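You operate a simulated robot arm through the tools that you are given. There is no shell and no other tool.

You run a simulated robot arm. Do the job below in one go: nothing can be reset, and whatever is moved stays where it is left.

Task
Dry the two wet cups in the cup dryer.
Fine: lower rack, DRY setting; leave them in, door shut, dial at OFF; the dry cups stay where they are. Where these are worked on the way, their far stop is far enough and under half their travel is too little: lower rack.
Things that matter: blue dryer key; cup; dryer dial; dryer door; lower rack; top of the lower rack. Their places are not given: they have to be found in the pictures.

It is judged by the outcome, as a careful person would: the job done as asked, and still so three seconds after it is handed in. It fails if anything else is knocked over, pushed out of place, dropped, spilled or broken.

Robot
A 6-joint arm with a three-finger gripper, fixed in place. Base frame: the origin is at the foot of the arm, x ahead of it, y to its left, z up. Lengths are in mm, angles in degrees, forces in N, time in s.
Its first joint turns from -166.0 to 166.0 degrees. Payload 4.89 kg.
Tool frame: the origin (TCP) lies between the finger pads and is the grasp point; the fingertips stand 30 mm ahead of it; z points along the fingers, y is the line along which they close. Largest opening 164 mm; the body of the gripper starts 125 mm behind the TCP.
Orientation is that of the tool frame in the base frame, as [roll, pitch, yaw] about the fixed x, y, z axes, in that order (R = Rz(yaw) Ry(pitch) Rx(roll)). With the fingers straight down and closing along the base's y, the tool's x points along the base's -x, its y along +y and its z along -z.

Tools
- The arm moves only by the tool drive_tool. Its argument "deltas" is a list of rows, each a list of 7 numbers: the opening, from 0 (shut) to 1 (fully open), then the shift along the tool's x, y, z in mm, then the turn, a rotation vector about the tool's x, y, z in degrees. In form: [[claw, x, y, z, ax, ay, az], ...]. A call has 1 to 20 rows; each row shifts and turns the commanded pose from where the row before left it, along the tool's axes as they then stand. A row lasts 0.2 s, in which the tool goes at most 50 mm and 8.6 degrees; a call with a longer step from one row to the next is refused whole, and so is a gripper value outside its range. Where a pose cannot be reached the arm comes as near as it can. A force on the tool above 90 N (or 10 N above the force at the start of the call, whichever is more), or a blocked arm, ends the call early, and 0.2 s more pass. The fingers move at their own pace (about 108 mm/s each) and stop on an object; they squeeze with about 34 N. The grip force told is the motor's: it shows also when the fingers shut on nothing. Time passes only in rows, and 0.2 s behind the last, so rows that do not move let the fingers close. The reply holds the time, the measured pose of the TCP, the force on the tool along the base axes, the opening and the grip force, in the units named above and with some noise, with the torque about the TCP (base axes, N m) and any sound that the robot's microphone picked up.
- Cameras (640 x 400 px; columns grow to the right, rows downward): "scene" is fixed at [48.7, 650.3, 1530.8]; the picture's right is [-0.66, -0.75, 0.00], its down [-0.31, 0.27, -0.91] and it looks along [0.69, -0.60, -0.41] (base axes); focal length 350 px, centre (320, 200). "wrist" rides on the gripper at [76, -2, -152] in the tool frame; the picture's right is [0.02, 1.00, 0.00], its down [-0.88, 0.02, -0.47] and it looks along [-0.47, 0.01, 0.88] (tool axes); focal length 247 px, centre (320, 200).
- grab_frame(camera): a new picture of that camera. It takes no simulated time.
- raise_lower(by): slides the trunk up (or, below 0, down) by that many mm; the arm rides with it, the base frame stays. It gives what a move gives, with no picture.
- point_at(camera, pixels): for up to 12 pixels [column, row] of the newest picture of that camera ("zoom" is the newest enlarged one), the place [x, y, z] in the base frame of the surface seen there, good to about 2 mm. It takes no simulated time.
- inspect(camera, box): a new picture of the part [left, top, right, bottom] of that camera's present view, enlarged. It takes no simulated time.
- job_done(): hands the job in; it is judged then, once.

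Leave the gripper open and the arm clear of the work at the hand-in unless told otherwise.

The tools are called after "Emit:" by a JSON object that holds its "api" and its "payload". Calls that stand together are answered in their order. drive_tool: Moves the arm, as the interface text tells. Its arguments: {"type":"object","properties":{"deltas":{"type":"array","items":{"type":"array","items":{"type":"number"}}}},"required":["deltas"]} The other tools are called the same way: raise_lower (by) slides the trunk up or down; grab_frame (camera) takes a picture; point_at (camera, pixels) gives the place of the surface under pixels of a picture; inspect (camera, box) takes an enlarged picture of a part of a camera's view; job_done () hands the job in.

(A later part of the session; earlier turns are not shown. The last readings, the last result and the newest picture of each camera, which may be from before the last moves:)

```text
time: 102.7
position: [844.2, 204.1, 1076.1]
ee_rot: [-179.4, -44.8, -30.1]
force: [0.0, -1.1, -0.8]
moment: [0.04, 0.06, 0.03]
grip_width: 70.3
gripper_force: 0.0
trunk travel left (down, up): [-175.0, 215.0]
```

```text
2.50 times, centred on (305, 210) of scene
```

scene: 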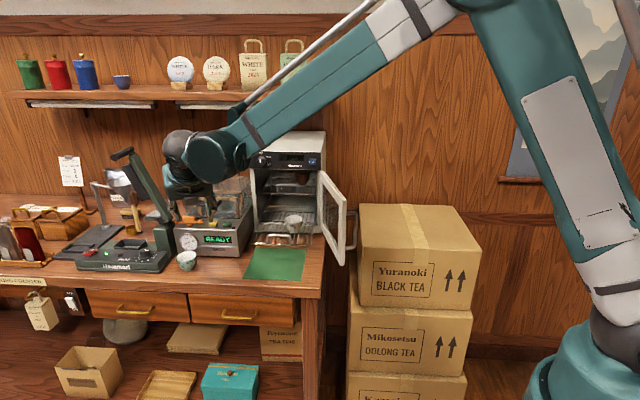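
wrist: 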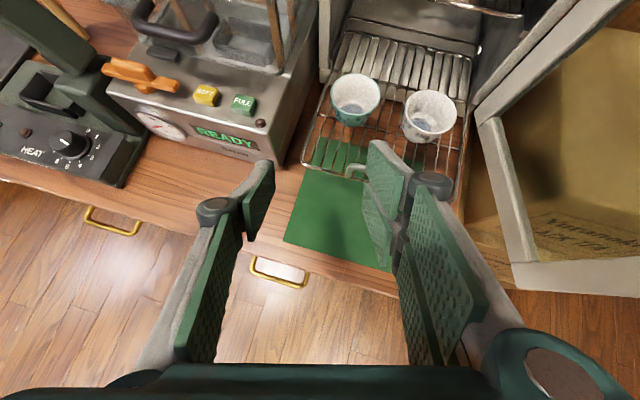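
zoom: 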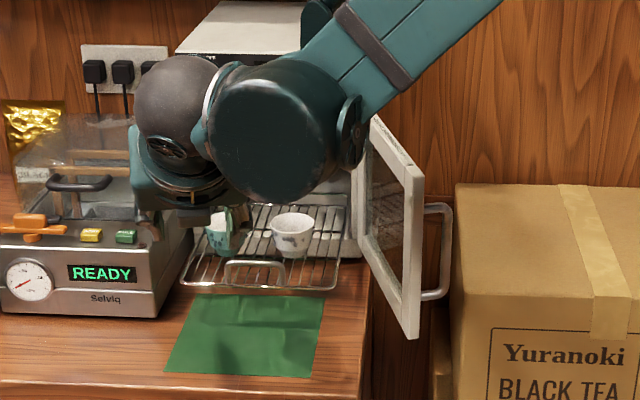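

Both cups stand upright, side by side. Next I turn the closed gripper to face the dryer (yaw −45°, 15° nose-down) in front of the rack's pull loop, to push the rack in slowly.

Emit:
{"api": "drive_tool", "payload": {"deltas": [[0.2, 0, 0, 0, -5.3, 0, 5.3], [0, 0, 0, 0, -5.3, 0, 5.3], [0, 0, 0, 0, 0, 7.5, 0], [0, 0, 0, 0, 0, 7.5, 0], [0, 0, 0, 0, 0, 7.5, 0], [0, 0, 0, 0, 0, 7.5, 0], [0, 0, 0, 0, 0, 0, 0]]}}

Emit:
{"api": "grab_frame", "payload": {"camera": "wrist"}}

```text
time: 104.3
position: [844.5, 203.9, 1075.8]
ee_rot: [-178.5, -74.7, -46.1]
force: [0.7, 0.2, -0.4]
moment: [-0.04, 0.03, 0.01]
grip_width: 0.2
gripper_force: 34.0
trunk travel left (down, up): [-175.0, 215.0]
```

```text
taken
```

wrist: 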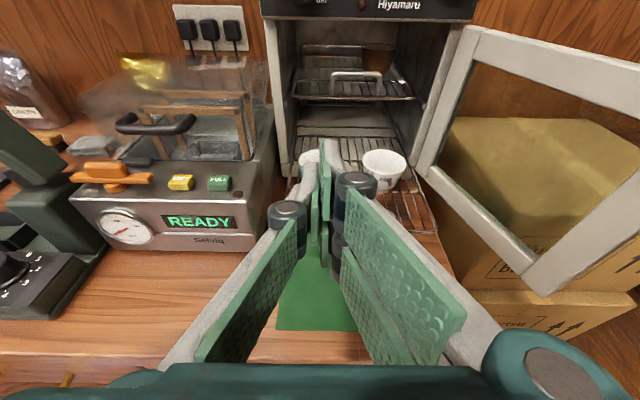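

Now shift right 48 mm and down 86 mm to face the loop.

Emit:
{"api": "drive_tool", "payload": {"deltas": [[0, -27.7, 16, 7.4, 0, 0, 0], [0, -27.7, 16, 7.4, 0, 0, 0], [0, -27.7, 16, 7.4, 0, 0, 0], [0, 0, 0, 0, 0, 0, 0]]}}

Emit:
{"api": "grab_frame", "payload": {"camera": "wrist"}}

Emit:
{"api": "inspect", "payload": {"camera": "wrist", "box": [220, 80, 440, 270]}}

```text
time: 105.3
position: [807.9, 169.3, 987.6]
ee_rot: [-178.5, -74.7, -46.1]
force: [-0.6, 0.8, -0.1]
moment: [0.0, -0.02, -0.02]
grip_width: 0.0
gripper_force: 33.9
trunk travel left (down, up): [-175.0, 215.0]
```

```text
taken
```

wrist: 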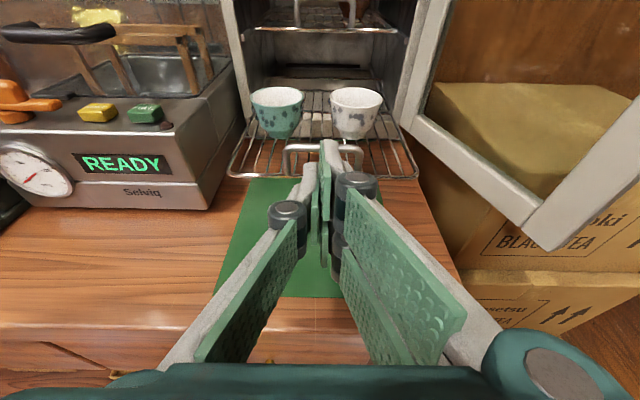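

```text
2.11 times, centred on (330, 175) of wrist
```

zoom: 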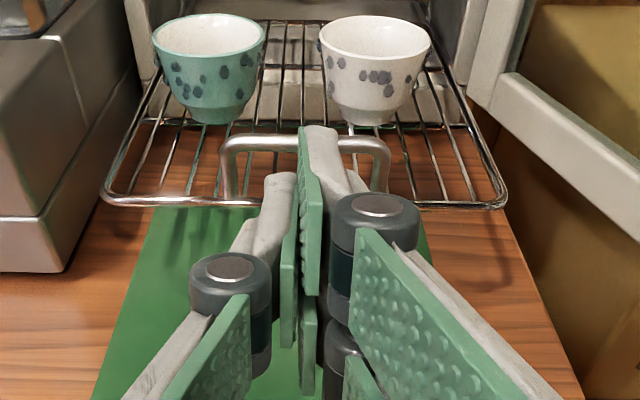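

Cups upright, loop straight ahead. Approach 30 mm, then touch gently in 3 mm steps.

Emit:
{"api": "drive_tool", "payload": {"deltas": [[0, 2.64, -0.19, 9.64, 0, 0, 0], [0, 2.64, -0.19, 9.64, 0, 0, 0], [0, 2.64, -0.19, 9.64, 0, 0, 0], [0, 0.79, -0.06, 2.9, 0, 0, 0], [0, 0.79, -0.06, 2.9, 0, 0, 0], [0, 0.79, -0.06, 2.9, 0, 0, 0]]}}

Emit:
{"api": "inspect", "payload": {"camera": "wrist", "box": [220, 80, 440, 270]}}

```text
time: 106.7
position: [838.6, 143.3, 987.1]
ee_rot: [-178.5, -74.8, -46.0]
force: [-0.3, -0.6, 0.0]
moment: [0.0, 0.01, 0.02]
grip_width: 0.0
gripper_force: 33.9
trunk travel left (down, up): [-175.0, 215.0]
```

```text
2.11 times, centred on (330, 175) of wrist
```

zoom: 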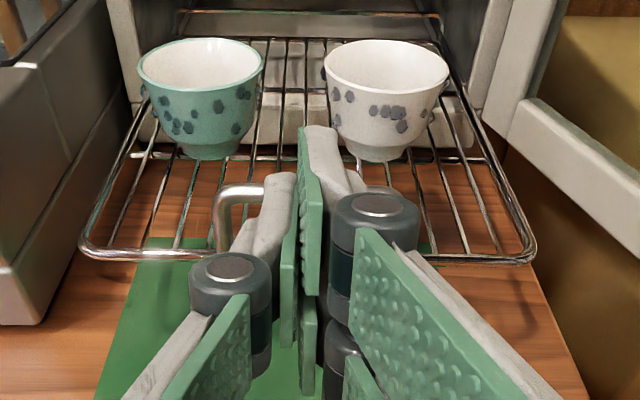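

Nearly touching. Continue 2 mm steps until contact, then on gently.

Emit:
{"api": "drive_tool", "payload": {"deltas": [[0, 0.53, -0.04, 1.93, 0, 0, 0], [0, 0.53, -0.04, 1.93, 0, 0, 0], [0, 0.53, -0.04, 1.93, 0, 0, 0], [0, 0.53, -0.04, 1.93, 0, 0, 0], [0, 0.53, -0.04, 1.93, 0, 0, 0]]}}

Emit:
{"api": "inspect", "payload": {"camera": "wrist", "box": [220, 80, 440, 270]}}

```text
time: 107.9
position: [846.4, 136.0, 988.7]
ee_rot: [-178.5, -74.7, -46.1]
force: [0.2, 0.7, -0.7]
moment: [0.03, 0.0, 0.0]
grip_width: 0.0
gripper_force: 34.2
trunk travel left (down, up): [-175.0, 215.0]
```

```text
2.11 times, centred on (330, 175) of wrist
```

zoom: 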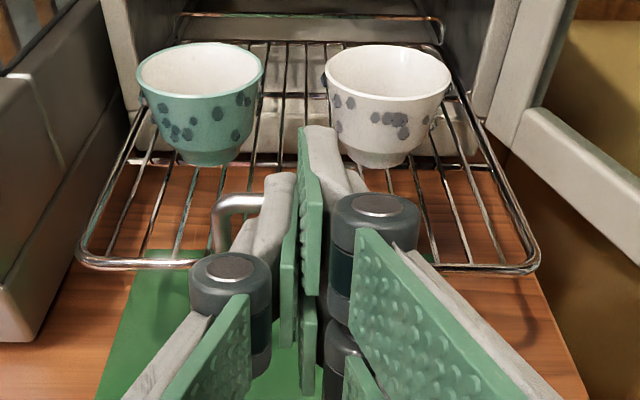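

Emit:
{"api": "drive_tool", "payload": {"deltas": [[0, 0.53, -0.04, 1.93, 0, 0, 0], [0, 0.53, -0.04, 1.93, 0, 0, 0], [0, 0.53, -0.04, 1.93, 0, 0, 0], [0, 0.53, -0.04, 1.93, 0, 0, 0], [0, 0.53, -0.04, 1.93, 0, 0, 0]]}}

Emit:
{"api": "inspect", "payload": {"camera": "wrist", "box": [220, 80, 440, 270]}}

Emit:
{"api": "inspect", "payload": {"camera": "scene", "box": [235, 170, 335, 270]}}

```text
time: 109.1
position: [852.0, 129.9, 987.3]
ee_rot: [-178.6, -74.7, -46.2]
force: [-0.7, 0.2, 0.3]
moment: [-0.03, -0.01, -0.05]
grip_width: 0.0
gripper_force: 33.8
trunk travel left (down, up): [-175.0, 215.0]
```

```text
2.11 times, centred on (330, 175) of wrist
```

zoom: 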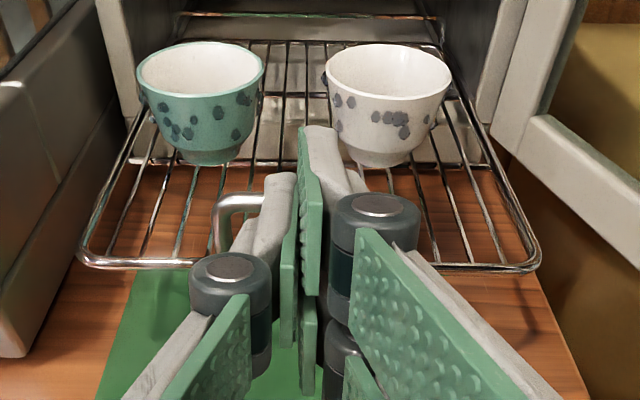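

```text
4.00 times, centred on (285, 220) of scene
```

zoom: 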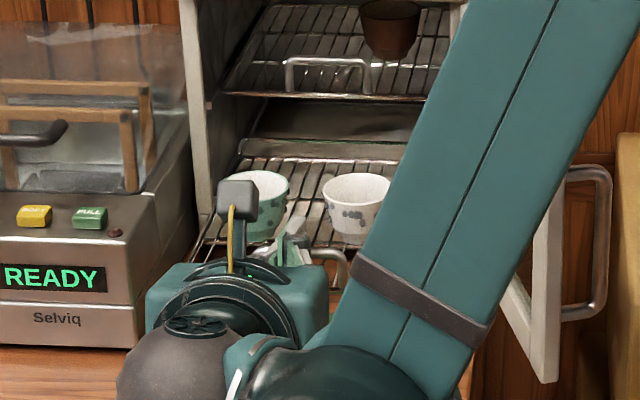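

The rack already moves along with the finger (picture unchanged relative to the rack), nearly without force. I push on slowly, 4 mm per row, 80 mm.

Emit:
{"api": "drive_tool", "payload": {"deltas": [[0, 0.79, -0.06, 2.9, 0, 0, 0], [0, 1.06, -0.08, 3.86, 0, 0, 0], [0, 1.06, -0.08, 3.86, 0, 0, 0], [0, 1.06, -0.08, 3.86, 0, 0, 0], [0, 1.06, -0.08, 3.86, 0, 0, 0], [0, 1.06, -0.08, 3.86, 0, 0, 0], [0, 1.06, -0.08, 3.86, 0, 0, 0], [0, 1.06, -0.08, 3.86, 0, 0, 0], [0, 1.06, -0.08, 3.86, 0, 0, 0], [0, 1.06, -0.08, 3.86, 0, 0, 0], [0, 1.06, -0.08, 3.86, 0, 0, 0], [0, 1.06, -0.08, 3.86, 0, 0, 0], [0, 1.06, -0.08, 3.86, 0, 0, 0], [0, 1.06, -0.08, 3.86, 0, 0, 0], [0, 1.06, -0.08, 3.86, 0, 0, 0], [0, 1.06, -0.08, 3.86, 0, 0, 0], [0, 1.06, -0.08, 3.86, 0, 0, 0], [0, 1.06, -0.08, 3.86, 0, 0, 0], [0, 1.06, -0.08, 3.86, 0, 0, 0], [0, 0.79, -0.06, 2.9, 0, 0, 0]]}}

Emit:
{"api": "inspect", "payload": {"camera": "wrist", "box": [220, 60, 440, 250]}}

Emit:
{"api": "inspect", "payload": {"camera": "scene", "box": [235, 170, 335, 270]}}

```text
time: 113.3
position: [909.6, 76.7, 989.5]
ee_rot: [-178.5, -74.8, -46.1]
force: [1.1, 0.5, -0.1]
moment: [-0.01, 0.02, 0.0]
grip_width: 0.1
gripper_force: 33.2
trunk travel left (down, up): [-175.0, 215.0]
```

```text
2.11 times, centred on (330, 155) of wrist
```

zoom: 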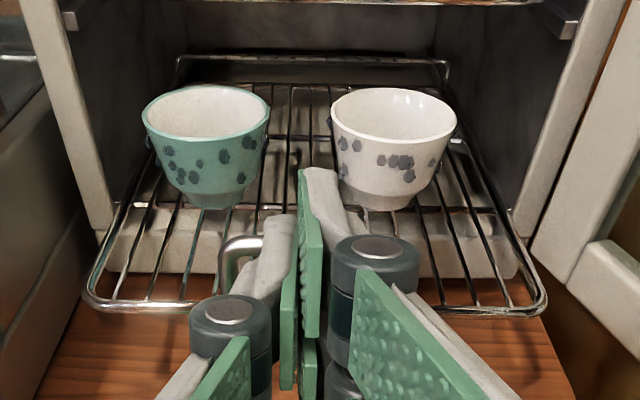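

```text
4.00 times, centred on (285, 220) of scene
```

zoom: 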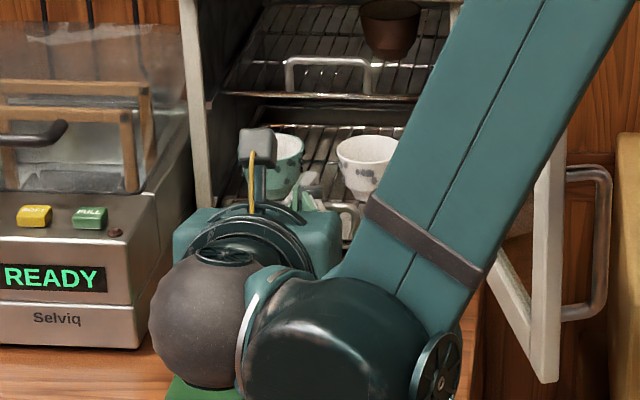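

Cups ride steadily. Continue another 78 mm.

Emit:
{"api": "drive_tool", "payload": {"deltas": [[0, 0.79, -0.06, 2.9, 0, 0, 0], [0, 1.06, -0.08, 3.86, 0, 0, 0], [0, 1.06, -0.08, 3.86, 0, 0, 0], [0, 1.06, -0.08, 3.86, 0, 0, 0], [0, 1.06, -0.08, 3.86, 0, 0, 0], [0, 1.06, -0.08, 3.86, 0, 0, 0], [0, 1.06, -0.08, 3.86, 0, 0, 0], [0, 1.06, -0.08, 3.86, 0, 0, 0], [0, 1.06, -0.08, 3.86, 0, 0, 0], [0, 1.06, -0.08, 3.86, 0, 0, 0], [0, 1.06, -0.08, 3.86, 0, 0, 0], [0, 1.06, -0.08, 3.86, 0, 0, 0], [0, 1.06, -0.08, 3.86, 0, 0, 0], [0, 1.06, -0.08, 3.86, 0, 0, 0], [0, 1.06, -0.08, 3.86, 0, 0, 0], [0, 1.06, -0.08, 3.86, 0, 0, 0], [0, 1.06, -0.08, 3.86, 0, 0, 0], [0, 1.06, -0.08, 3.86, 0, 0, 0], [0, 1.06, -0.08, 3.86, 0, 0, 0], [0, 0.53, -0.04, 1.93, 0, 0, 0]]}}

Emit:
{"api": "inspect", "payload": {"camera": "wrist", "box": [220, 60, 440, 250]}}

Emit:
{"api": "inspect", "payload": {"camera": "scene", "box": [235, 140, 335, 270]}}

```text
time: 117.5
position: [966.5, 21.6, 990.7]
ee_rot: [-178.5, -74.7, -46.1]
force: [0.1, 0.2, 1.5]
moment: [-0.01, -0.01, 0.0]
grip_width: 0.0
gripper_force: 33.6
trunk travel left (down, up): [-175.0, 215.0]
```

```text
2.11 times, centred on (330, 155) of wrist
```

zoom: 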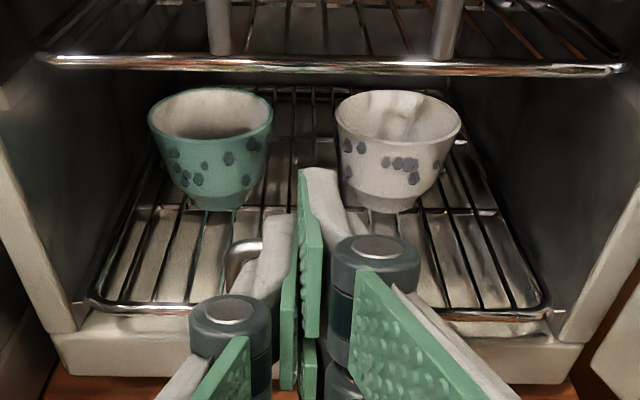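

```text
3.08 times, centred on (285, 205) of scene
```

zoom: 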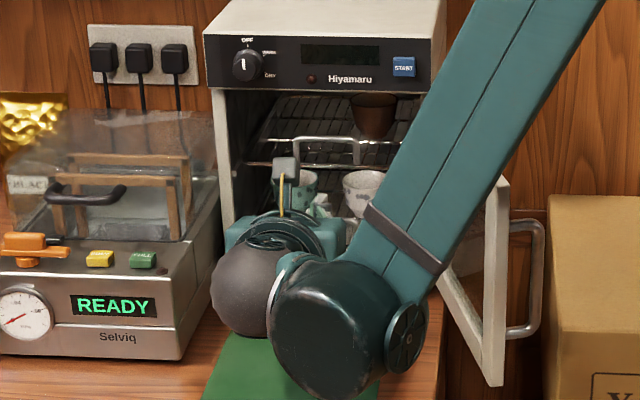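

About 22 mm to go. 2 mm steps, then feel for the stop.

Emit:
{"api": "drive_tool", "payload": {"deltas": [[0, 0.53, -0.04, 1.93, 0, 0, 0], [0, 0.53, -0.04, 1.93, 0, 0, 0], [0, 0.53, -0.04, 1.93, 0, 0, 0], [0, 0.53, -0.04, 1.93, 0, 0, 0], [0, 0.53, -0.04, 1.93, 0, 0, 0], [0, 0.53, -0.04, 1.93, 0, 0, 0], [0, 0.53, -0.04, 1.93, 0, 0, 0], [0, 0.53, -0.04, 1.93, 0, 0, 0], [0, 0.53, -0.04, 1.93, 0, 0, 0], [0, 0.53, -0.04, 1.93, 0, 0, 0]]}}

Emit:
{"api": "inspect", "payload": {"camera": "wrist", "box": [220, 60, 440, 250]}}

```text
time: 119.7
position: [980.2, 8.7, 989.2]
ee_rot: [-178.4, -74.7, -46.1]
force: [-5.1, 3.4, -0.6]
moment: [0.05, 0.04, -0.01]
grip_width: 0.0
gripper_force: 33.8
trunk travel left (down, up): [-175.0, 215.0]
```

```text
2.11 times, centred on (330, 155) of wrist
```

zoom: 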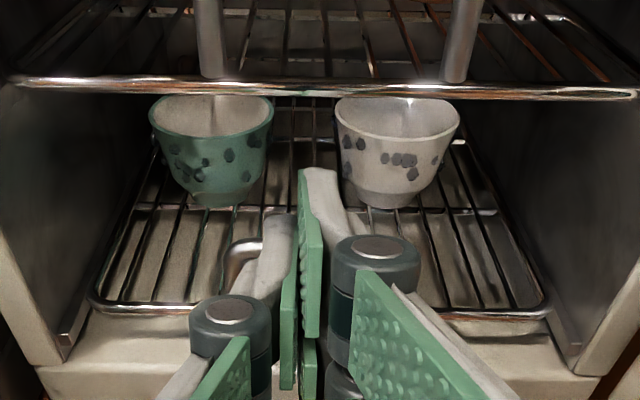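

6 N back-push: it seems at its inner stop. One more 1.5 mm to confirm.

Emit:
{"api": "drive_tool", "payload": {"deltas": [[0, 0.4, -0.03, 1.45, 0, 0, 0], [0, 0, 0, 0, 0, 0, 0]]}}

```text
time: 120.3
position: [980.9, 10.0, 991.0]
ee_rot: [-178.5, -74.8, -46.1]
force: [-24.1, 16.5, -4.8]
moment: [0.27, 0.26, -0.03]
grip_width: 5.8
gripper_force: 45.9
trunk travel left (down, up): [-175.0, 215.0]
```

Stop confirmed (29 N). I back off slowly and check that the rack stays.

Emit:
{"api": "drive_tool", "payload": {"deltas": [[0, -0.53, 0.04, -1.93, 0, 0, 0], [0, -0.53, 0.04, -1.93, 0, 0, 0], [0, -0.79, 0.06, -2.9, 0, 0, 0], [0, -1.3, 0.1, -4.8, 0, 0, 0], [0, 0, 0, 0, 0, 0, 0]]}}

Emit:
{"api": "inspect", "payload": {"camera": "wrist", "box": [220, 60, 440, 250]}}

```text
time: 121.5
position: [973.4, 15.8, 990.1]
ee_rot: [-178.6, -74.7, -46.1]
force: [-0.3, 0.2, 0.7]
moment: [0.03, 0.01, -0.02]
grip_width: 0.0
gripper_force: 45.1
trunk travel left (down, up): [-175.0, 215.0]
```

```text
2.11 times, centred on (330, 155) of wrist
```

zoom: 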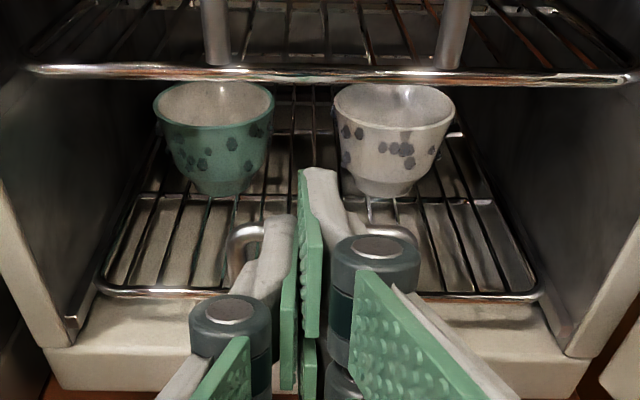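

Rack stays in. Back out 140 mm and look again.

Emit:
{"api": "drive_tool", "payload": {"deltas": [[0, -5.3, 0.4, -19.3, 0, 0, 0], [0, -7.9, 0.6, -28.9, 0, 0, 0], [0, -7.9, 0.6, -28.9, 0, 0, 0], [0, -7.9, 0.6, -28.9, 0, 0, 0], [0, -7.9, 0.6, -28.9, 0, 0, 0]]}}

Emit:
{"api": "grab_frame", "payload": {"camera": "wrist"}}

Emit:
{"api": "inspect", "payload": {"camera": "wrist", "box": [210, 20, 430, 180]}}

```text
time: 122.7
position: [870.4, 110.8, 990.4]
ee_rot: [-178.4, -74.7, -46.1]
force: [0.0, -1.3, 0.0]
moment: [-0.02, -0.03, 0.04]
grip_width: 0.2
gripper_force: 45.3
trunk travel left (down, up): [-175.0, 215.0]
```

```text
taken
```

wrist: 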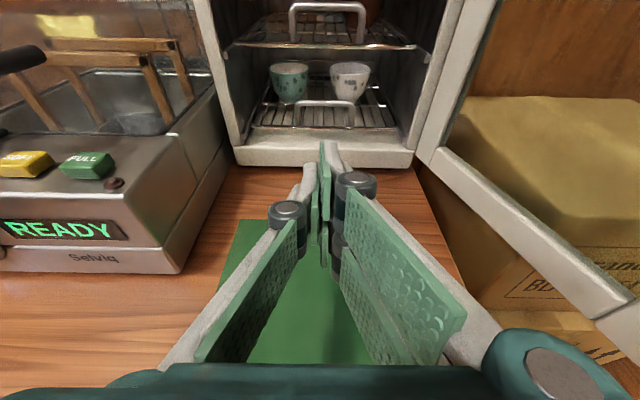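

```text
2.50 times, centred on (320, 100) of wrist
```

zoom: 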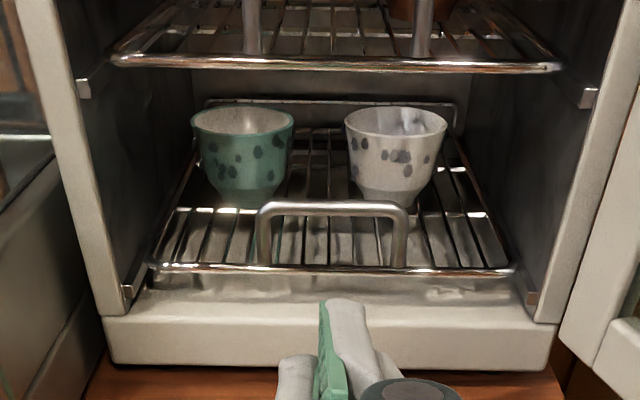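

Emit:
{"api": "point_at", "payload": {"camera": "zoom", "pixels": [[335, 208], [262, 250], [160, 268], [335, 270], [510, 270], [335, 62], [242, 190], [390, 190], [240, 130], [395, 130], [590, 280], [60, 270]]}}

```text
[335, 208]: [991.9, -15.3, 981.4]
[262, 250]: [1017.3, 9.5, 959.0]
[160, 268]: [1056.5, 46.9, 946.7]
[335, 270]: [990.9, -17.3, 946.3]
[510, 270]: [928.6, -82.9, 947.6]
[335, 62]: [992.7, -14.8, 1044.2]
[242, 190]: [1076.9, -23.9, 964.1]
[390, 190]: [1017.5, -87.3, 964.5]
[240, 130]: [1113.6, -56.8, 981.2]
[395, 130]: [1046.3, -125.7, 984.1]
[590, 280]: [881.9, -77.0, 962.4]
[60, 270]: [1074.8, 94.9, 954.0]
```

The lower rack is fully home (pull bar back at (992,-15,981)), both cups inside upright. Now the door: I rise, point the tool down and go round to the outer side of the open door to push it shut.

Emit:
{"api": "drive_tool", "payload": {"deltas": [[0, 46.4, 0, -12.4, 0, 0, 0], [0, 46.4, 0, -12.4, 0, 0, 0], [0, 46.4, 0, -12.4, 0, 0, 0], [0, 46.4, 0, -12.4, 0, 0, 0], [0, 46.4, 0, -12.4, 0, 0, 0], [0, 0, 0, 0, 0, -8.3, 0], [0, 0, 0, 0, 0, -8.3, 0], [0, 0, 0, 0, 0, -8.3, 0], [0, 0, 0, 0, 0, -8.3, 0], [0, 0, 0, 0, 0, -8.3, 0], [0, 0, 0, 0, 0, -8.3, 0], [0, 0, 0, 0, 0, -8.3, 0], [0, 0, 0, 0, 0, -8.3, 0], [0, 0, 0, 0, 0, -8.3, 0]]}}

Emit:
{"api": "grab_frame", "payload": {"camera": "wrist"}}

Emit:
{"api": "grab_frame", "payload": {"camera": "scene"}}

```text
time: 125.7
position: [871.5, 111.1, 1230.1]
ee_rot: [-179.6, -0.1, -44.6]
force: [-0.9, 0.1, 1.4]
moment: [-0.14, -0.18, 0.03]
grip_width: 0.1
gripper_force: 44.4
trunk travel left (down, up): [-175.0, 215.0]
```

```text
taken
```

wrist: 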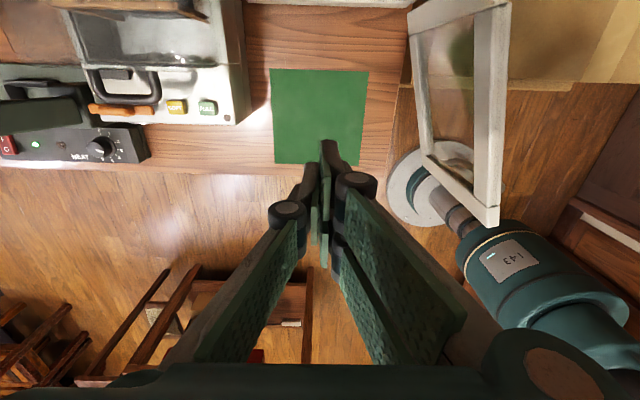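

```text
taken
```

scene: 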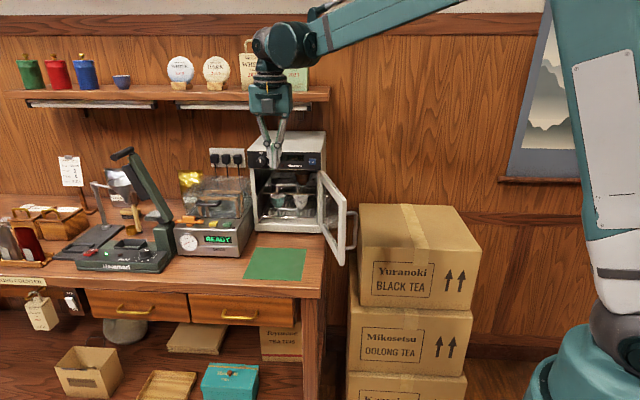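

I measure the door's exact present position.

Emit:
{"api": "inspect", "payload": {"camera": "scene", "box": [300, 160, 370, 275]}}

```text
3.48 times, centred on (335, 218) of scene
```

zoom: 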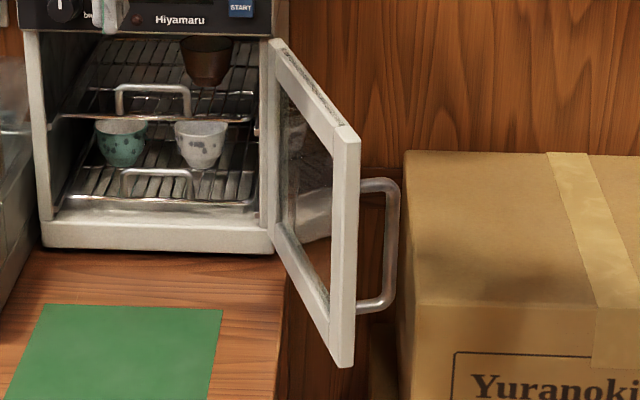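

Emit:
{"api": "point_at", "payload": {"camera": "zoom", "pixels": [[276, 42], [310, 80], [343, 130], [354, 133], [337, 140], [356, 200], [345, 250], [395, 240], [390, 190], [385, 300], [355, 150], [290, 50]]}}

```text
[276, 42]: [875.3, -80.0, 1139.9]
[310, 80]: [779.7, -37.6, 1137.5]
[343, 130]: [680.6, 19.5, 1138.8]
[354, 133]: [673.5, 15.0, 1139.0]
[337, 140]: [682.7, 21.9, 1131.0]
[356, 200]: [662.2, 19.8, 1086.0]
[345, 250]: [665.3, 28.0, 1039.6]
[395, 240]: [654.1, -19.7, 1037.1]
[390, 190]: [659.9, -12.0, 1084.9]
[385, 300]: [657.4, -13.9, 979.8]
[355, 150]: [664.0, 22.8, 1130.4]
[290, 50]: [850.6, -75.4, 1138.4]
```

Door's outer face passes (762,-30), handle beyond r≈215 mm from the hinge. I go over the door top to its outer side at (713,-65), then down to z≈1140 so the tip presses only on the top rail, above the handle.

Emit:
{"api": "drive_tool", "payload": {"deltas": [[0, 1.8, 39.4, 0, 0, 0, 0], [0, 1.8, 39.4, 0, 0, 0, 0], [0, 1.8, 39.4, 0, 0, 0, 0], [0, 1.8, 39.4, 0, 0, 0, 0], [0, 1.8, 39.4, 0, 0, 0, 0], [0, 1.8, 39.4, 0, 0, 0, 0], [0, 0, 0, 30, 0, 0, 0], [0, 0, 0, 30, 0, 0, 0], [0, 0, 0, 30, 0, 0, 0]]}}

Emit:
{"api": "grab_frame", "payload": {"camera": "wrist"}}

Emit:
{"api": "grab_frame", "payload": {"camera": "scene"}}

```text
time: 127.7
position: [713.9, -65.8, 1136.8]
ee_rot: [-179.6, 0.0, -44.6]
force: [-0.1, 0.3, 0.4]
moment: [0.02, -0.05, -0.02]
grip_width: 0.0
gripper_force: 44.8
trunk travel left (down, up): [-175.0, 215.0]
```

```text
taken
```

wrist: 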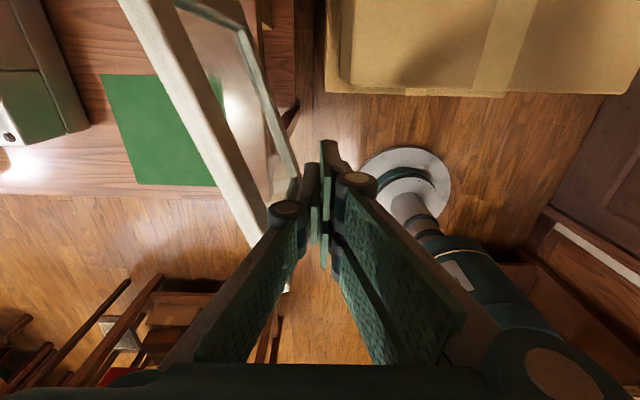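

```text
taken
```

scene: 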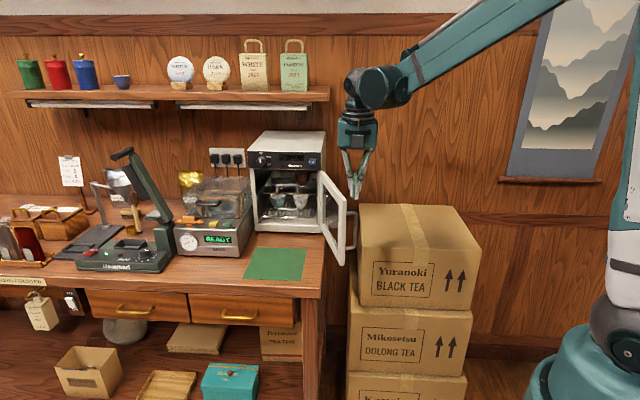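

Tool is outside the door. Now push it along its arc, first to about 90°.

Emit:
{"api": "drive_tool", "payload": {"deltas": [[0, -3.3, -9.6, 0, 0, 0, 0], [0, -3.3, -9.6, 0, 0, 0, 0], [0, -3.3, -9.6, 0, 0, 0, 0], [0, -3.3, -9.6, 0, 0, 0, 0], [0, -3.06, -10.6, 0, 0, 0, 0], [0, -3.06, -10.6, 0, 0, 0, 0], [0, -3.06, -10.6, 0, 0, 0, 0], [0, -3.06, -10.6, 0, 0, 0, 0], [0, -3.06, -10.6, 0, 0, 0, 0]]}}

Emit:
{"api": "grab_frame", "payload": {"camera": "scene"}}

```text
time: 129.7
position: [757.2, 18.9, 1138.6]
ee_rot: [-179.7, 0.0, -44.6]
force: [0.6, 0.5, -0.4]
moment: [0.06, -0.03, 0.0]
grip_width: 0.0
gripper_force: 45.6
trunk travel left (down, up): [-175.0, 215.0]
```

```text
taken
```

scene: 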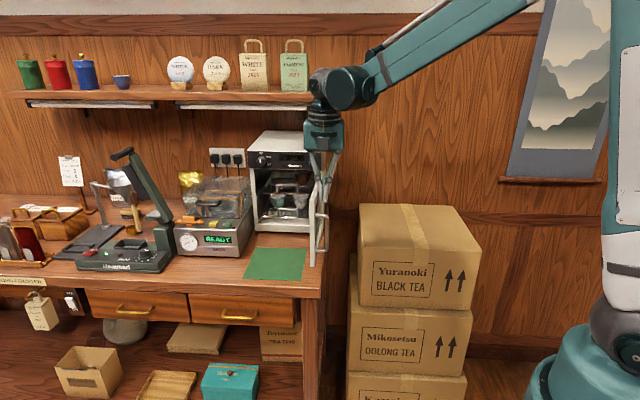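

The door follows (now ≈90°). Push on to about 50°.

Emit:
{"api": "drive_tool", "payload": {"deltas": [[0, 0.48, -11.6, 0, 0, 0, 0], [0, 0.48, -11.6, 0, 0, 0, 0], [0, 0.48, -11.6, 0, 0, 0, 0], [0, 0.48, -11.6, 0, 0, 0, 0], [0, 0.48, -11.6, 0, 0, 0, 0], [0, 3.9, -10.3, 0, 0, 0, 0], [0, 3.9, -10.3, 0, 0, 0, 0], [0, 3.9, -10.3, 0, 0, 0, 0], [0, 3.9, -10.3, 0, 0, 0, 0], [0, 3.9, -10.3, 0, 0, 0, 0]]}}

Emit:
{"api": "grab_frame", "payload": {"camera": "scene"}}

Emit:
{"api": "grab_frame", "payload": {"camera": "wrist"}}

```text
time: 131.9
position: [849.5, 83.7, 1140.0]
ee_rot: [-179.7, -0.1, -44.6]
force: [0.6, -0.4, -0.5]
moment: [0.01, -0.08, 0.01]
grip_width: 0.0
gripper_force: 44.7
trunk travel left (down, up): [-175.0, 215.0]
```

```text
taken
```

scene: 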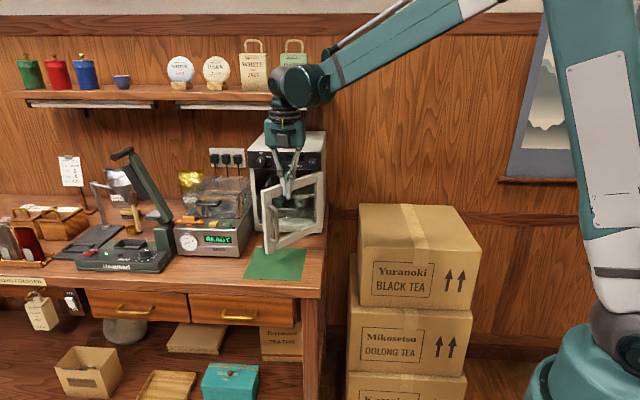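

```text
taken
```

wrist: 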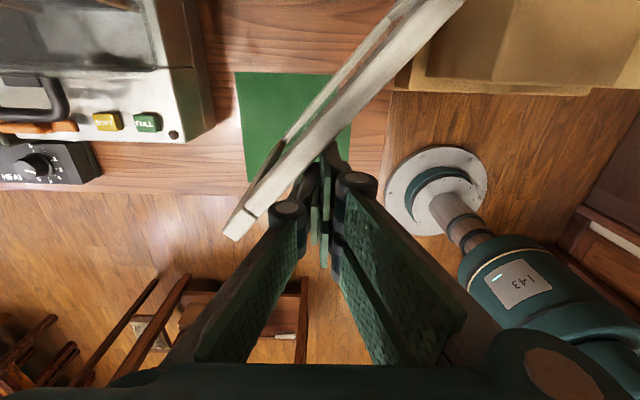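

Door ≈50°. Continue to about 25°.

Emit:
{"api": "drive_tool", "payload": {"deltas": [[0, 5.95, -8.1, 0, 0, 0, 0], [0, 5.95, -8.1, 0, 0, 0, 0], [0, 5.95, -8.1, 0, 0, 0, 0], [0, 5.95, -8.1, 0, 0, 0, 0], [0, 6.9, -6.2, 0, 0, 0, 0], [0, 6.9, -6.2, 0, 0, 0, 0], [0, 6.9, -6.2, 0, 0, 0, 0]]}}

Emit:
{"api": "grab_frame", "payload": {"camera": "scene"}}

Emit:
{"api": "grab_frame", "payload": {"camera": "wrist"}}

```text
time: 133.5
position: [916.0, 87.7, 1139.1]
ee_rot: [-179.5, -0.2, -44.6]
force: [-0.5, -1.2, 0.4]
moment: [0.01, -0.05, -0.01]
grip_width: 0.2
gripper_force: 45.6
trunk travel left (down, up): [-175.0, 215.0]
```

```text
taken
```

scene: 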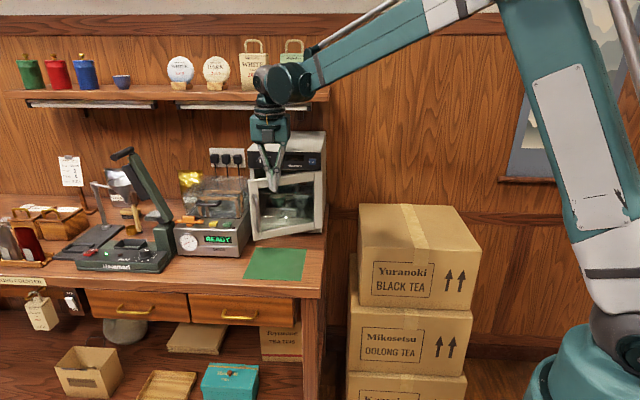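

```text
taken
```

wrist: 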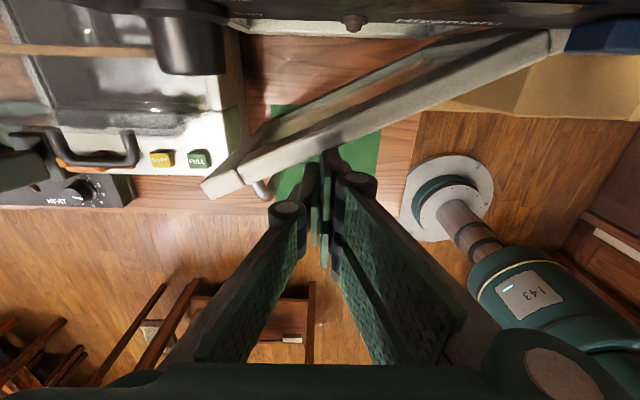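

Door ≈25°. I back away, tilt the tool up (15° nose-down) and line up with the door's top rail, beside and above the handle, clear of the dial.

Emit:
{"api": "drive_tool", "payload": {"deltas": [[0, -30, 0, 0, 0, 0, 0], [0, -40, 0, 0, 0, 0, 0], [0, 0, 0, 0, 0, 8.333, 0], [0, 0, 0, 0, 0, 8.333, 0], [0, 0, 0, 0, 0, 8.333, 0], [0, 0, 0, 0, 0, 8.333, 0], [0, 0, 0, 0, 0, 8.333, 0], [0, 0, 0, 0, 0, 8.333, 0], [0, 0, 0, 0, 0, 8.333, 0], [0, 0, 0, 0, 0, 8.333, 0], [0, 0, 0, 0, 0, 8.333, 0], [0, -25, -35, 6.7, 0, 0, 0]]}}

Emit:
{"api": "grab_frame", "payload": {"camera": "wrist"}}

Emit:
{"api": "grab_frame", "payload": {"camera": "scene"}}

```text
time: 136.1
position: [890.9, 159.6, 1114.6]
ee_rot: [-178.2, -75.1, -46.3]
force: [-1.2, -1.2, 2.1]
moment: [0.23, 0.1, 0.31]
grip_width: 0.4
gripper_force: 45.6
trunk travel left (down, up): [-175.0, 215.0]
```

```text
taken
```

wrist: 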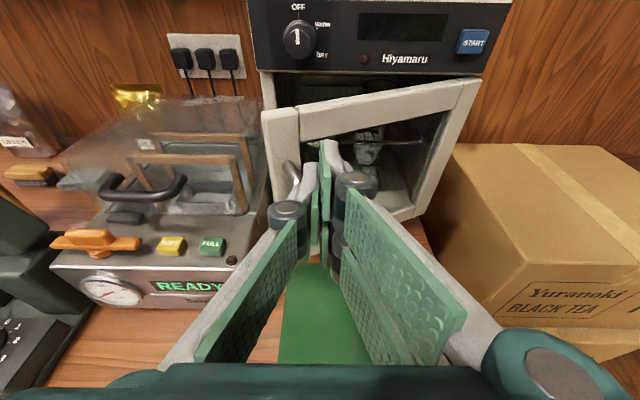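

```text
taken
```

scene: 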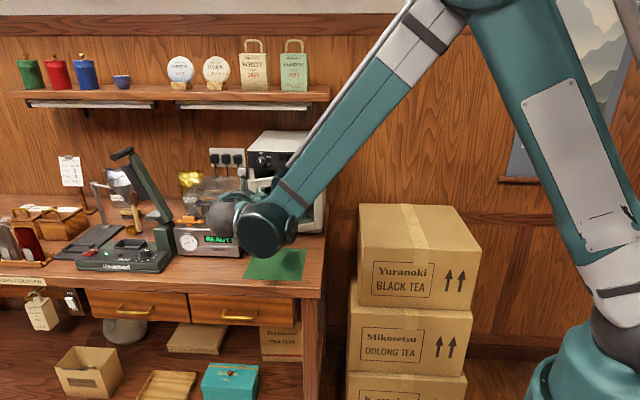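

The handle stands just left of my fingers; I shift 38 mm right to push on the rail well clear of it, then advance.

Emit:
{"api": "drive_tool", "payload": {"deltas": [[0, 0, 19, 0, 0, 0, 0], [0, 0, 19, 0, 0, 0, 0], [0, 3.9, -0.3, 14.5, 0, 0, 0], [0, 3.9, -0.3, 14.5, 0, 0, 0], [0, 3.9, -0.3, 14.5, 0, 0, 0], [0, 2.6, -0.2, 9.7, 0, 0, 0], [0, 2.6, -0.2, 9.7, 0, 0, 0], [0, 2.6, -0.2, 9.7, 0, 0, 0]]}}

Emit:
{"api": "grab_frame", "payload": {"camera": "wrist"}}

```text
time: 137.9
position: [920.9, 82.3, 1113.5]
ee_rot: [-178.5, -74.9, -46.0]
force: [-0.1, 0.3, 0.3]
moment: [0.02, 0.02, 0.02]
grip_width: 0.1
gripper_force: 45.1
trunk travel left (down, up): [-175.0, 215.0]
```

```text
taken
```

wrist: 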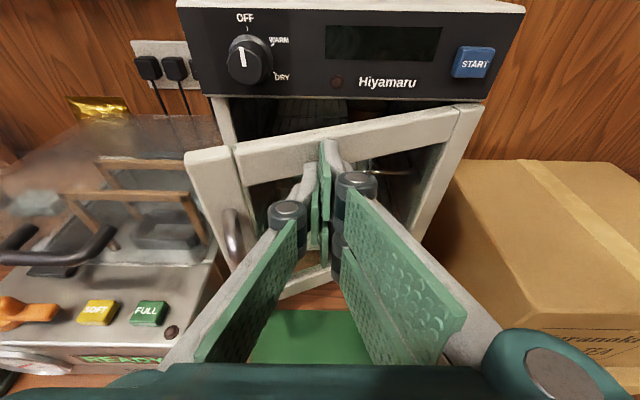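

Tips are at the rail, handle free to the left. Push on slowly.

Emit:
{"api": "drive_tool", "payload": {"deltas": [[0, 1.8, -0.15, 6.76, 0, 0, 0], [0, 1.8, -0.15, 6.76, 0, 0, 0], [0, 1.8, -0.15, 6.76, 0, 0, 0], [0, 1.8, -0.15, 6.76, 0, 0, 0], [0, 1.8, -0.15, 6.76, 0, 0, 0], [0, 1.28, -0.1, 4.83, 0, 0, 0]]}}

Emit:
{"api": "grab_frame", "payload": {"camera": "wrist"}}

```text
time: 139.3
position: [949.7, 54.8, 1115.3]
ee_rot: [-178.4, -75.0, -46.1]
force: [-0.6, -0.6, -0.2]
moment: [-0.01, 0.03, 0.01]
grip_width: 0.3
gripper_force: 45.1
trunk travel left (down, up): [-175.0, 215.0]
```

```text
taken
```

wrist: 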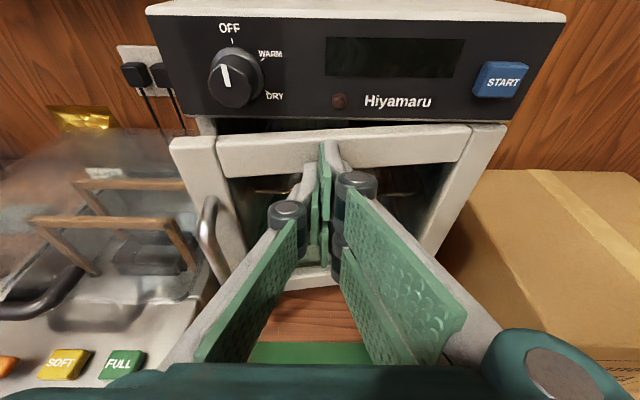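

The door is closing (≈8°). Continue in small steps until it seats.

Emit:
{"api": "drive_tool", "payload": {"deltas": [[0, 1.03, -0.08, 3.86, 0, 0, 0], [0, 1.03, -0.08, 3.86, 0, 0, 0], [0, 1.03, -0.08, 3.86, 0, 0, 0], [0, 0.77, -0.06, 2.9, 0, 0, 0], [0, 0.77, -0.06, 2.9, 0, 0, 0]]}}

Emit:
{"api": "grab_frame", "payload": {"camera": "wrist"}}

```text
time: 140.5
position: [962.8, 42.0, 1112.6]
ee_rot: [-178.5, -75.0, -46.1]
force: [-0.3, -0.8, 0.1]
moment: [0.01, 0.02, 0.04]
grip_width: 0.2
gripper_force: 44.6
trunk travel left (down, up): [-175.0, 215.0]
```

```text
taken
```

wrist: 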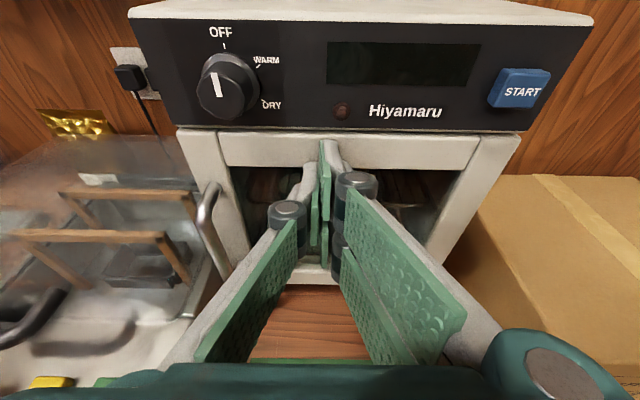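

Emit:
{"api": "drive_tool", "payload": {"deltas": [[0, 0.52, -0.04, 1.93, 0, 0, 0], [0, 0.52, -0.04, 1.93, 0, 0, 0], [0, 0.52, -0.04, 1.93, 0, 0, 0], [0, 0.52, -0.04, 1.93, 0, 0, 0]]}}

Emit:
{"api": "inspect", "payload": {"camera": "wrist", "box": [120, 0, 560, 275]}}

```text
time: 141.5
position: [965.7, 39.5, 1113.5]
ee_rot: [-178.3, -75.0, -46.2]
force: [-46.1, 27.3, -23.2]
moment: [0.02, -0.5, -0.58]
grip_width: 0.0
gripper_force: 44.7
trunk travel left (down, up): [-175.0, 215.0]
```

```text
1.45 times, centred on (340, 138) of wrist
```

zoom: 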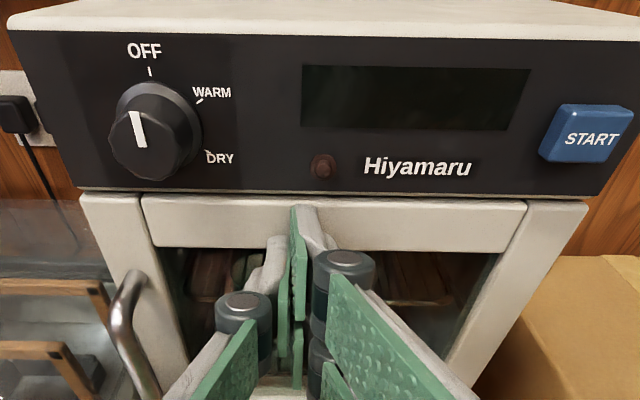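

Force rose to 53 N: the door is seated. I back off 60 mm and check with measurements.

Emit:
{"api": "drive_tool", "payload": {"deltas": [[0, -1.3, 0.1, -4.83, 0, 0, 0], [0, -2.6, 0.2, -9.7, 0, 0, 0], [0, -5.2, 0.4, -19.3, 0, 0, 0], [0, -7.7, 0.6, -29, 0, 0, 0]]}}

Emit:
{"api": "grab_frame", "payload": {"camera": "wrist"}}

Emit:
{"api": "point_at", "payload": {"camera": "wrist", "pixels": [[207, 160], [214, 250], [470, 160], [440, 230], [330, 145], [237, 68], [474, 67], [237, 53], [265, 100], [228, 75], [480, 78], [210, 230]]}}

```text
time: 142.5
position: [919.3, 82.4, 1114.5]
ee_rot: [-178.5, -74.9, -46.0]
force: [0.3, -0.3, -0.9]
moment: [-0.01, -0.05, -0.01]
grip_width: 0.0
gripper_force: 45.3
trunk travel left (down, up): [-175.0, 215.0]
```

```text
taken
```

wrist: 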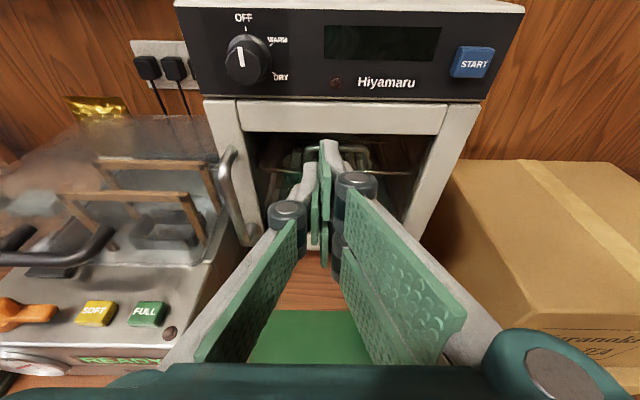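

```text
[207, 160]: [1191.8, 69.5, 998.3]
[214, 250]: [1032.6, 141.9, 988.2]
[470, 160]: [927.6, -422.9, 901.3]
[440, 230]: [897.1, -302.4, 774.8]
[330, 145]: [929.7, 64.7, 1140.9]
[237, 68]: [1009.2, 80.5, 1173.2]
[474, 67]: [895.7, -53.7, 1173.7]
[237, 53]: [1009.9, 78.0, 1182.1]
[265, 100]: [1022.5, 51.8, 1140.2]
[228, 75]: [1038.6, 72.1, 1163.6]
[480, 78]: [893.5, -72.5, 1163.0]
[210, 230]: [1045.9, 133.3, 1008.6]
```

Emit:
{"api": "point_at", "payload": {"camera": "wrist", "pixels": [[218, 112], [228, 130], [245, 200], [340, 118], [440, 118], [462, 118], [440, 170], [262, 118], [228, 160], [240, 220], [215, 100], [475, 106]]}}

```text
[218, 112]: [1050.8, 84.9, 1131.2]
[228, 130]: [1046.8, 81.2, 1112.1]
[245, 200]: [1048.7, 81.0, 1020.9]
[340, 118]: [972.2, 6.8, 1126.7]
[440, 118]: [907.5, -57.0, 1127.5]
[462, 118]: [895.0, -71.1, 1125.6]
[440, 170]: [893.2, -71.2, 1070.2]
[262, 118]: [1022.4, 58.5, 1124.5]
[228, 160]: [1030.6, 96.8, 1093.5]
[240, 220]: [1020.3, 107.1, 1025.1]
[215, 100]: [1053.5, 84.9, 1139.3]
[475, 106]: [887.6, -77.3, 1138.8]
```

Door is flush shut (n≈−683 both sides). Next the dial: tool level, coaxial with the knob (≈(1004,75,1179)). I rise, move left, level out and open to 60 mm.

Emit:
{"api": "drive_tool", "payload": {"deltas": [[0, -9, 0, -33.8, 0, 0, 0], [0.2, 31.4, -27, -8.4, 0, 0, 0], [0.37, 31.4, -27, -8.4, 0, 0, 0], [0.37, 0, 0, 0, 0, 7.5, 0], [0.37, 0, 0, 0, 0, 7.5, 0], [0.37, 0, 0, 0, 0, 0, 0]]}}

Emit:
{"api": "grab_frame", "payload": {"camera": "wrist"}}

Emit:
{"api": "inspect", "payload": {"camera": "wrist", "box": [230, 100, 410, 230]}}

```text
time: 143.9
position: [934.6, 143.8, 1179.2]
ee_rot: [-79.2, -89.6, -145.4]
force: [0.2, 0.7, -0.6]
moment: [-0.06, -0.03, -0.07]
grip_width: 60.8
gripper_force: 0.1
trunk travel left (down, up): [-175.0, 215.0]
```

```text
taken
```

wrist: 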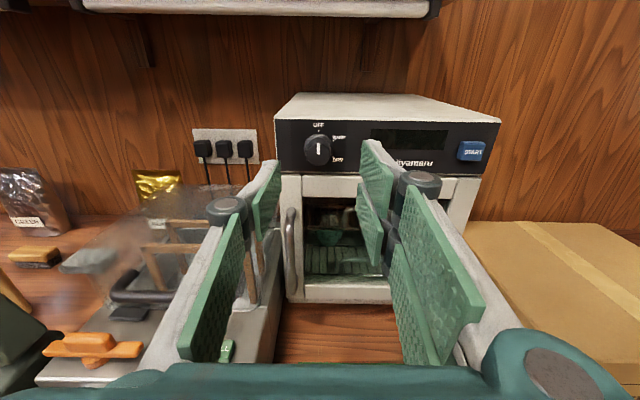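

```text
3.08 times, centred on (320, 165) of wrist
```

zoom: 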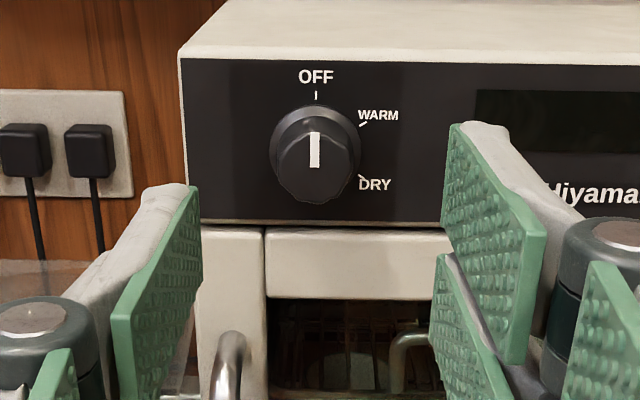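

I measure the knob's shape: cap edges and base ring.

Emit:
{"api": "point_at", "payload": {"camera": "zoom", "pixels": [[315, 165], [283, 165], [347, 165], [315, 195], [315, 138], [274, 145], [356, 145], [315, 110], [250, 140], [390, 140], [315, 145], [300, 185]]}}

```text
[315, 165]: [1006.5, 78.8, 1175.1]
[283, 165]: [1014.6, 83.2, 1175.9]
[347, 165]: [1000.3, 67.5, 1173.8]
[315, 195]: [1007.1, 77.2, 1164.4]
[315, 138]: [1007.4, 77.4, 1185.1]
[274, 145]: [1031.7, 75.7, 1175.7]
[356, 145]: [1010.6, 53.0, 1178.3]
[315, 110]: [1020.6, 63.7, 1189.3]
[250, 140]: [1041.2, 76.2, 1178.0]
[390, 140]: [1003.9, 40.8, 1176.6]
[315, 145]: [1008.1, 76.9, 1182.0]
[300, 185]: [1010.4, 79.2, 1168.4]
```

Knob axis: u≈−767.3, z≈1175; cap front 25 mm proud of the panel. I centre on it and advance 60 mm.

Emit:
{"api": "drive_tool", "payload": {"deltas": [[0.37, -4.2, -4.8, 0, 0, 0, 0], [0.37, 0, 0, 20, 0, 0, 0], [0.37, 0, 0, 20, 0, 0, 0], [0.37, 0, 0, 20, 0, 0, 0], [0.37, 0, 0, 0, 0, 0, 0]]}}

Emit:
{"api": "grab_frame", "payload": {"camera": "wrist"}}

Emit:
{"api": "inspect", "payload": {"camera": "wrist", "box": [230, 90, 410, 220]}}

```text
time: 145.1
position: [980.1, 105.3, 1175.1]
ee_rot: [-87.6, -89.5, -136.9]
force: [-0.2, 0.9, -0.3]
moment: [-0.01, 0.04, 0.01]
grip_width: 60.7
gripper_force: 0.2
trunk travel left (down, up): [-175.0, 215.0]
```

```text
taken
```

wrist: 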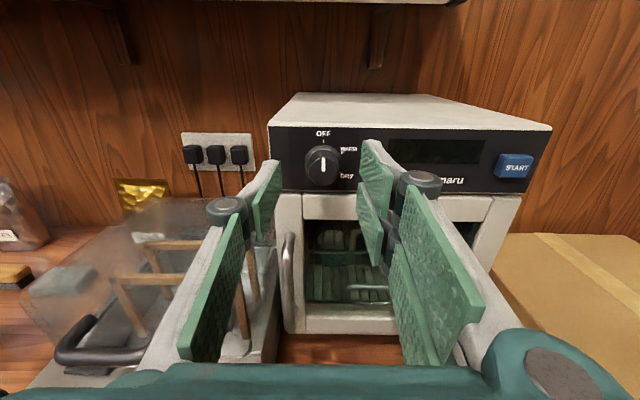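

```text
3.08 times, centred on (320, 155) of wrist
```

zoom: 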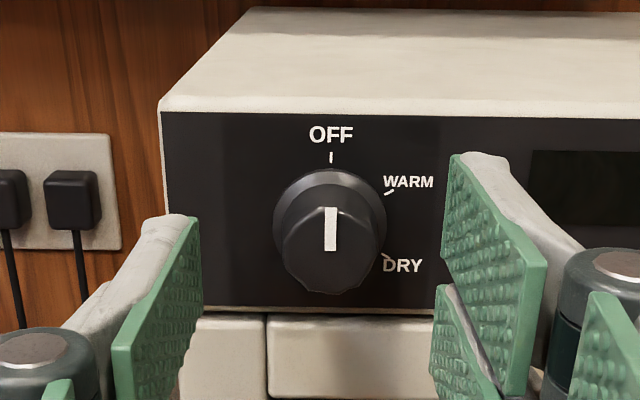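

Emit:
{"api": "point_at", "payload": {"camera": "zoom", "pixels": [[330, 235], [288, 240], [374, 240], [330, 285], [330, 202], [278, 220], [383, 220], [330, 172], [295, 270], [365, 270]]}}

```text
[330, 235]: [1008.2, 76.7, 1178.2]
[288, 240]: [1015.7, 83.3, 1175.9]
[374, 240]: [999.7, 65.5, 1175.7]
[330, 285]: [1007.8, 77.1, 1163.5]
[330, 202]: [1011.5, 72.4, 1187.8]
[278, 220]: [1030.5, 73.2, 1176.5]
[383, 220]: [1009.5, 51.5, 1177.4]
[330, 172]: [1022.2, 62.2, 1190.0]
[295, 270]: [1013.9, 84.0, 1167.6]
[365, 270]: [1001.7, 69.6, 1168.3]
```

Centre u≈−766, z≈1175.6. Shift 1 mm right, advance 27 mm, then close on the knob.

Emit:
{"api": "drive_tool", "payload": {"deltas": [[0.37, 0.5, 1.2, 9, 0, 0, 0], [0.37, 0, 0, 9, 0, 0, 0], [0.37, 0, 0, 9, 0, 0, 0], [0.37, 0, 0, 0, 0, 0, 0]]}}

Emit:
{"api": "inspect", "payload": {"camera": "wrist", "box": [230, 90, 410, 220]}}

```text
time: 146.1
position: [998.3, 84.6, 1176.2]
ee_rot: [-87.4, -89.6, -137.2]
force: [-0.3, -0.1, 0.1]
moment: [-0.02, 0.02, -0.04]
grip_width: 60.8
gripper_force: 0.1
trunk travel left (down, up): [-175.0, 215.0]
```

```text
3.08 times, centred on (320, 155) of wrist
```

zoom: 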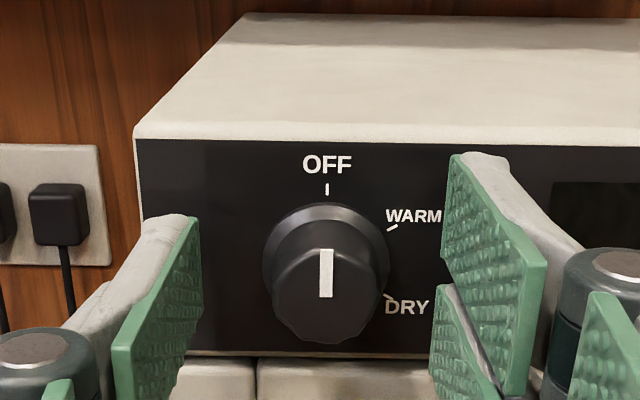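

Close on the knob.

Emit:
{"api": "drive_tool", "payload": {"deltas": [[0.28, 0, 0, 0, 0, 0, 0], [0.22, 0, 0, 0, 0, 0, 0], [0.15, 0, 0, 0, 0, 0, 0], [0, 0, 0, 0, 0, 0, 0], [0, 0, 0, 0, 0, 0, 0]]}}

Emit:
{"api": "inspect", "payload": {"camera": "wrist", "box": [230, 90, 410, 220]}}

```text
time: 147.3
position: [996.9, 84.7, 1176.6]
ee_rot: [-91.3, -89.5, -133.5]
force: [-17.9, -10.6, -10.2]
moment: [0.08, 0.11, -0.6]
grip_width: 29.4
gripper_force: 45.1
trunk travel left (down, up): [-175.0, 215.0]
```

```text
3.08 times, centred on (320, 155) of wrist
```

zoom: 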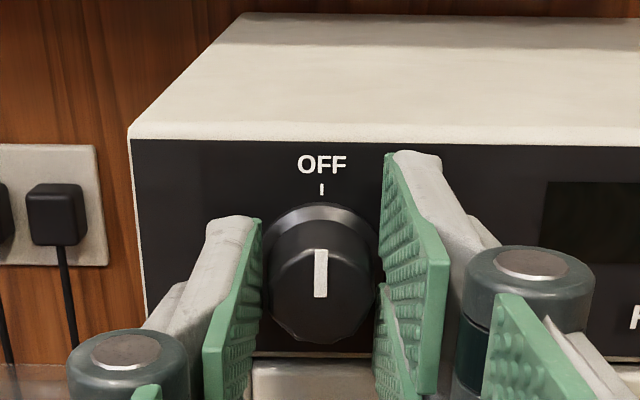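

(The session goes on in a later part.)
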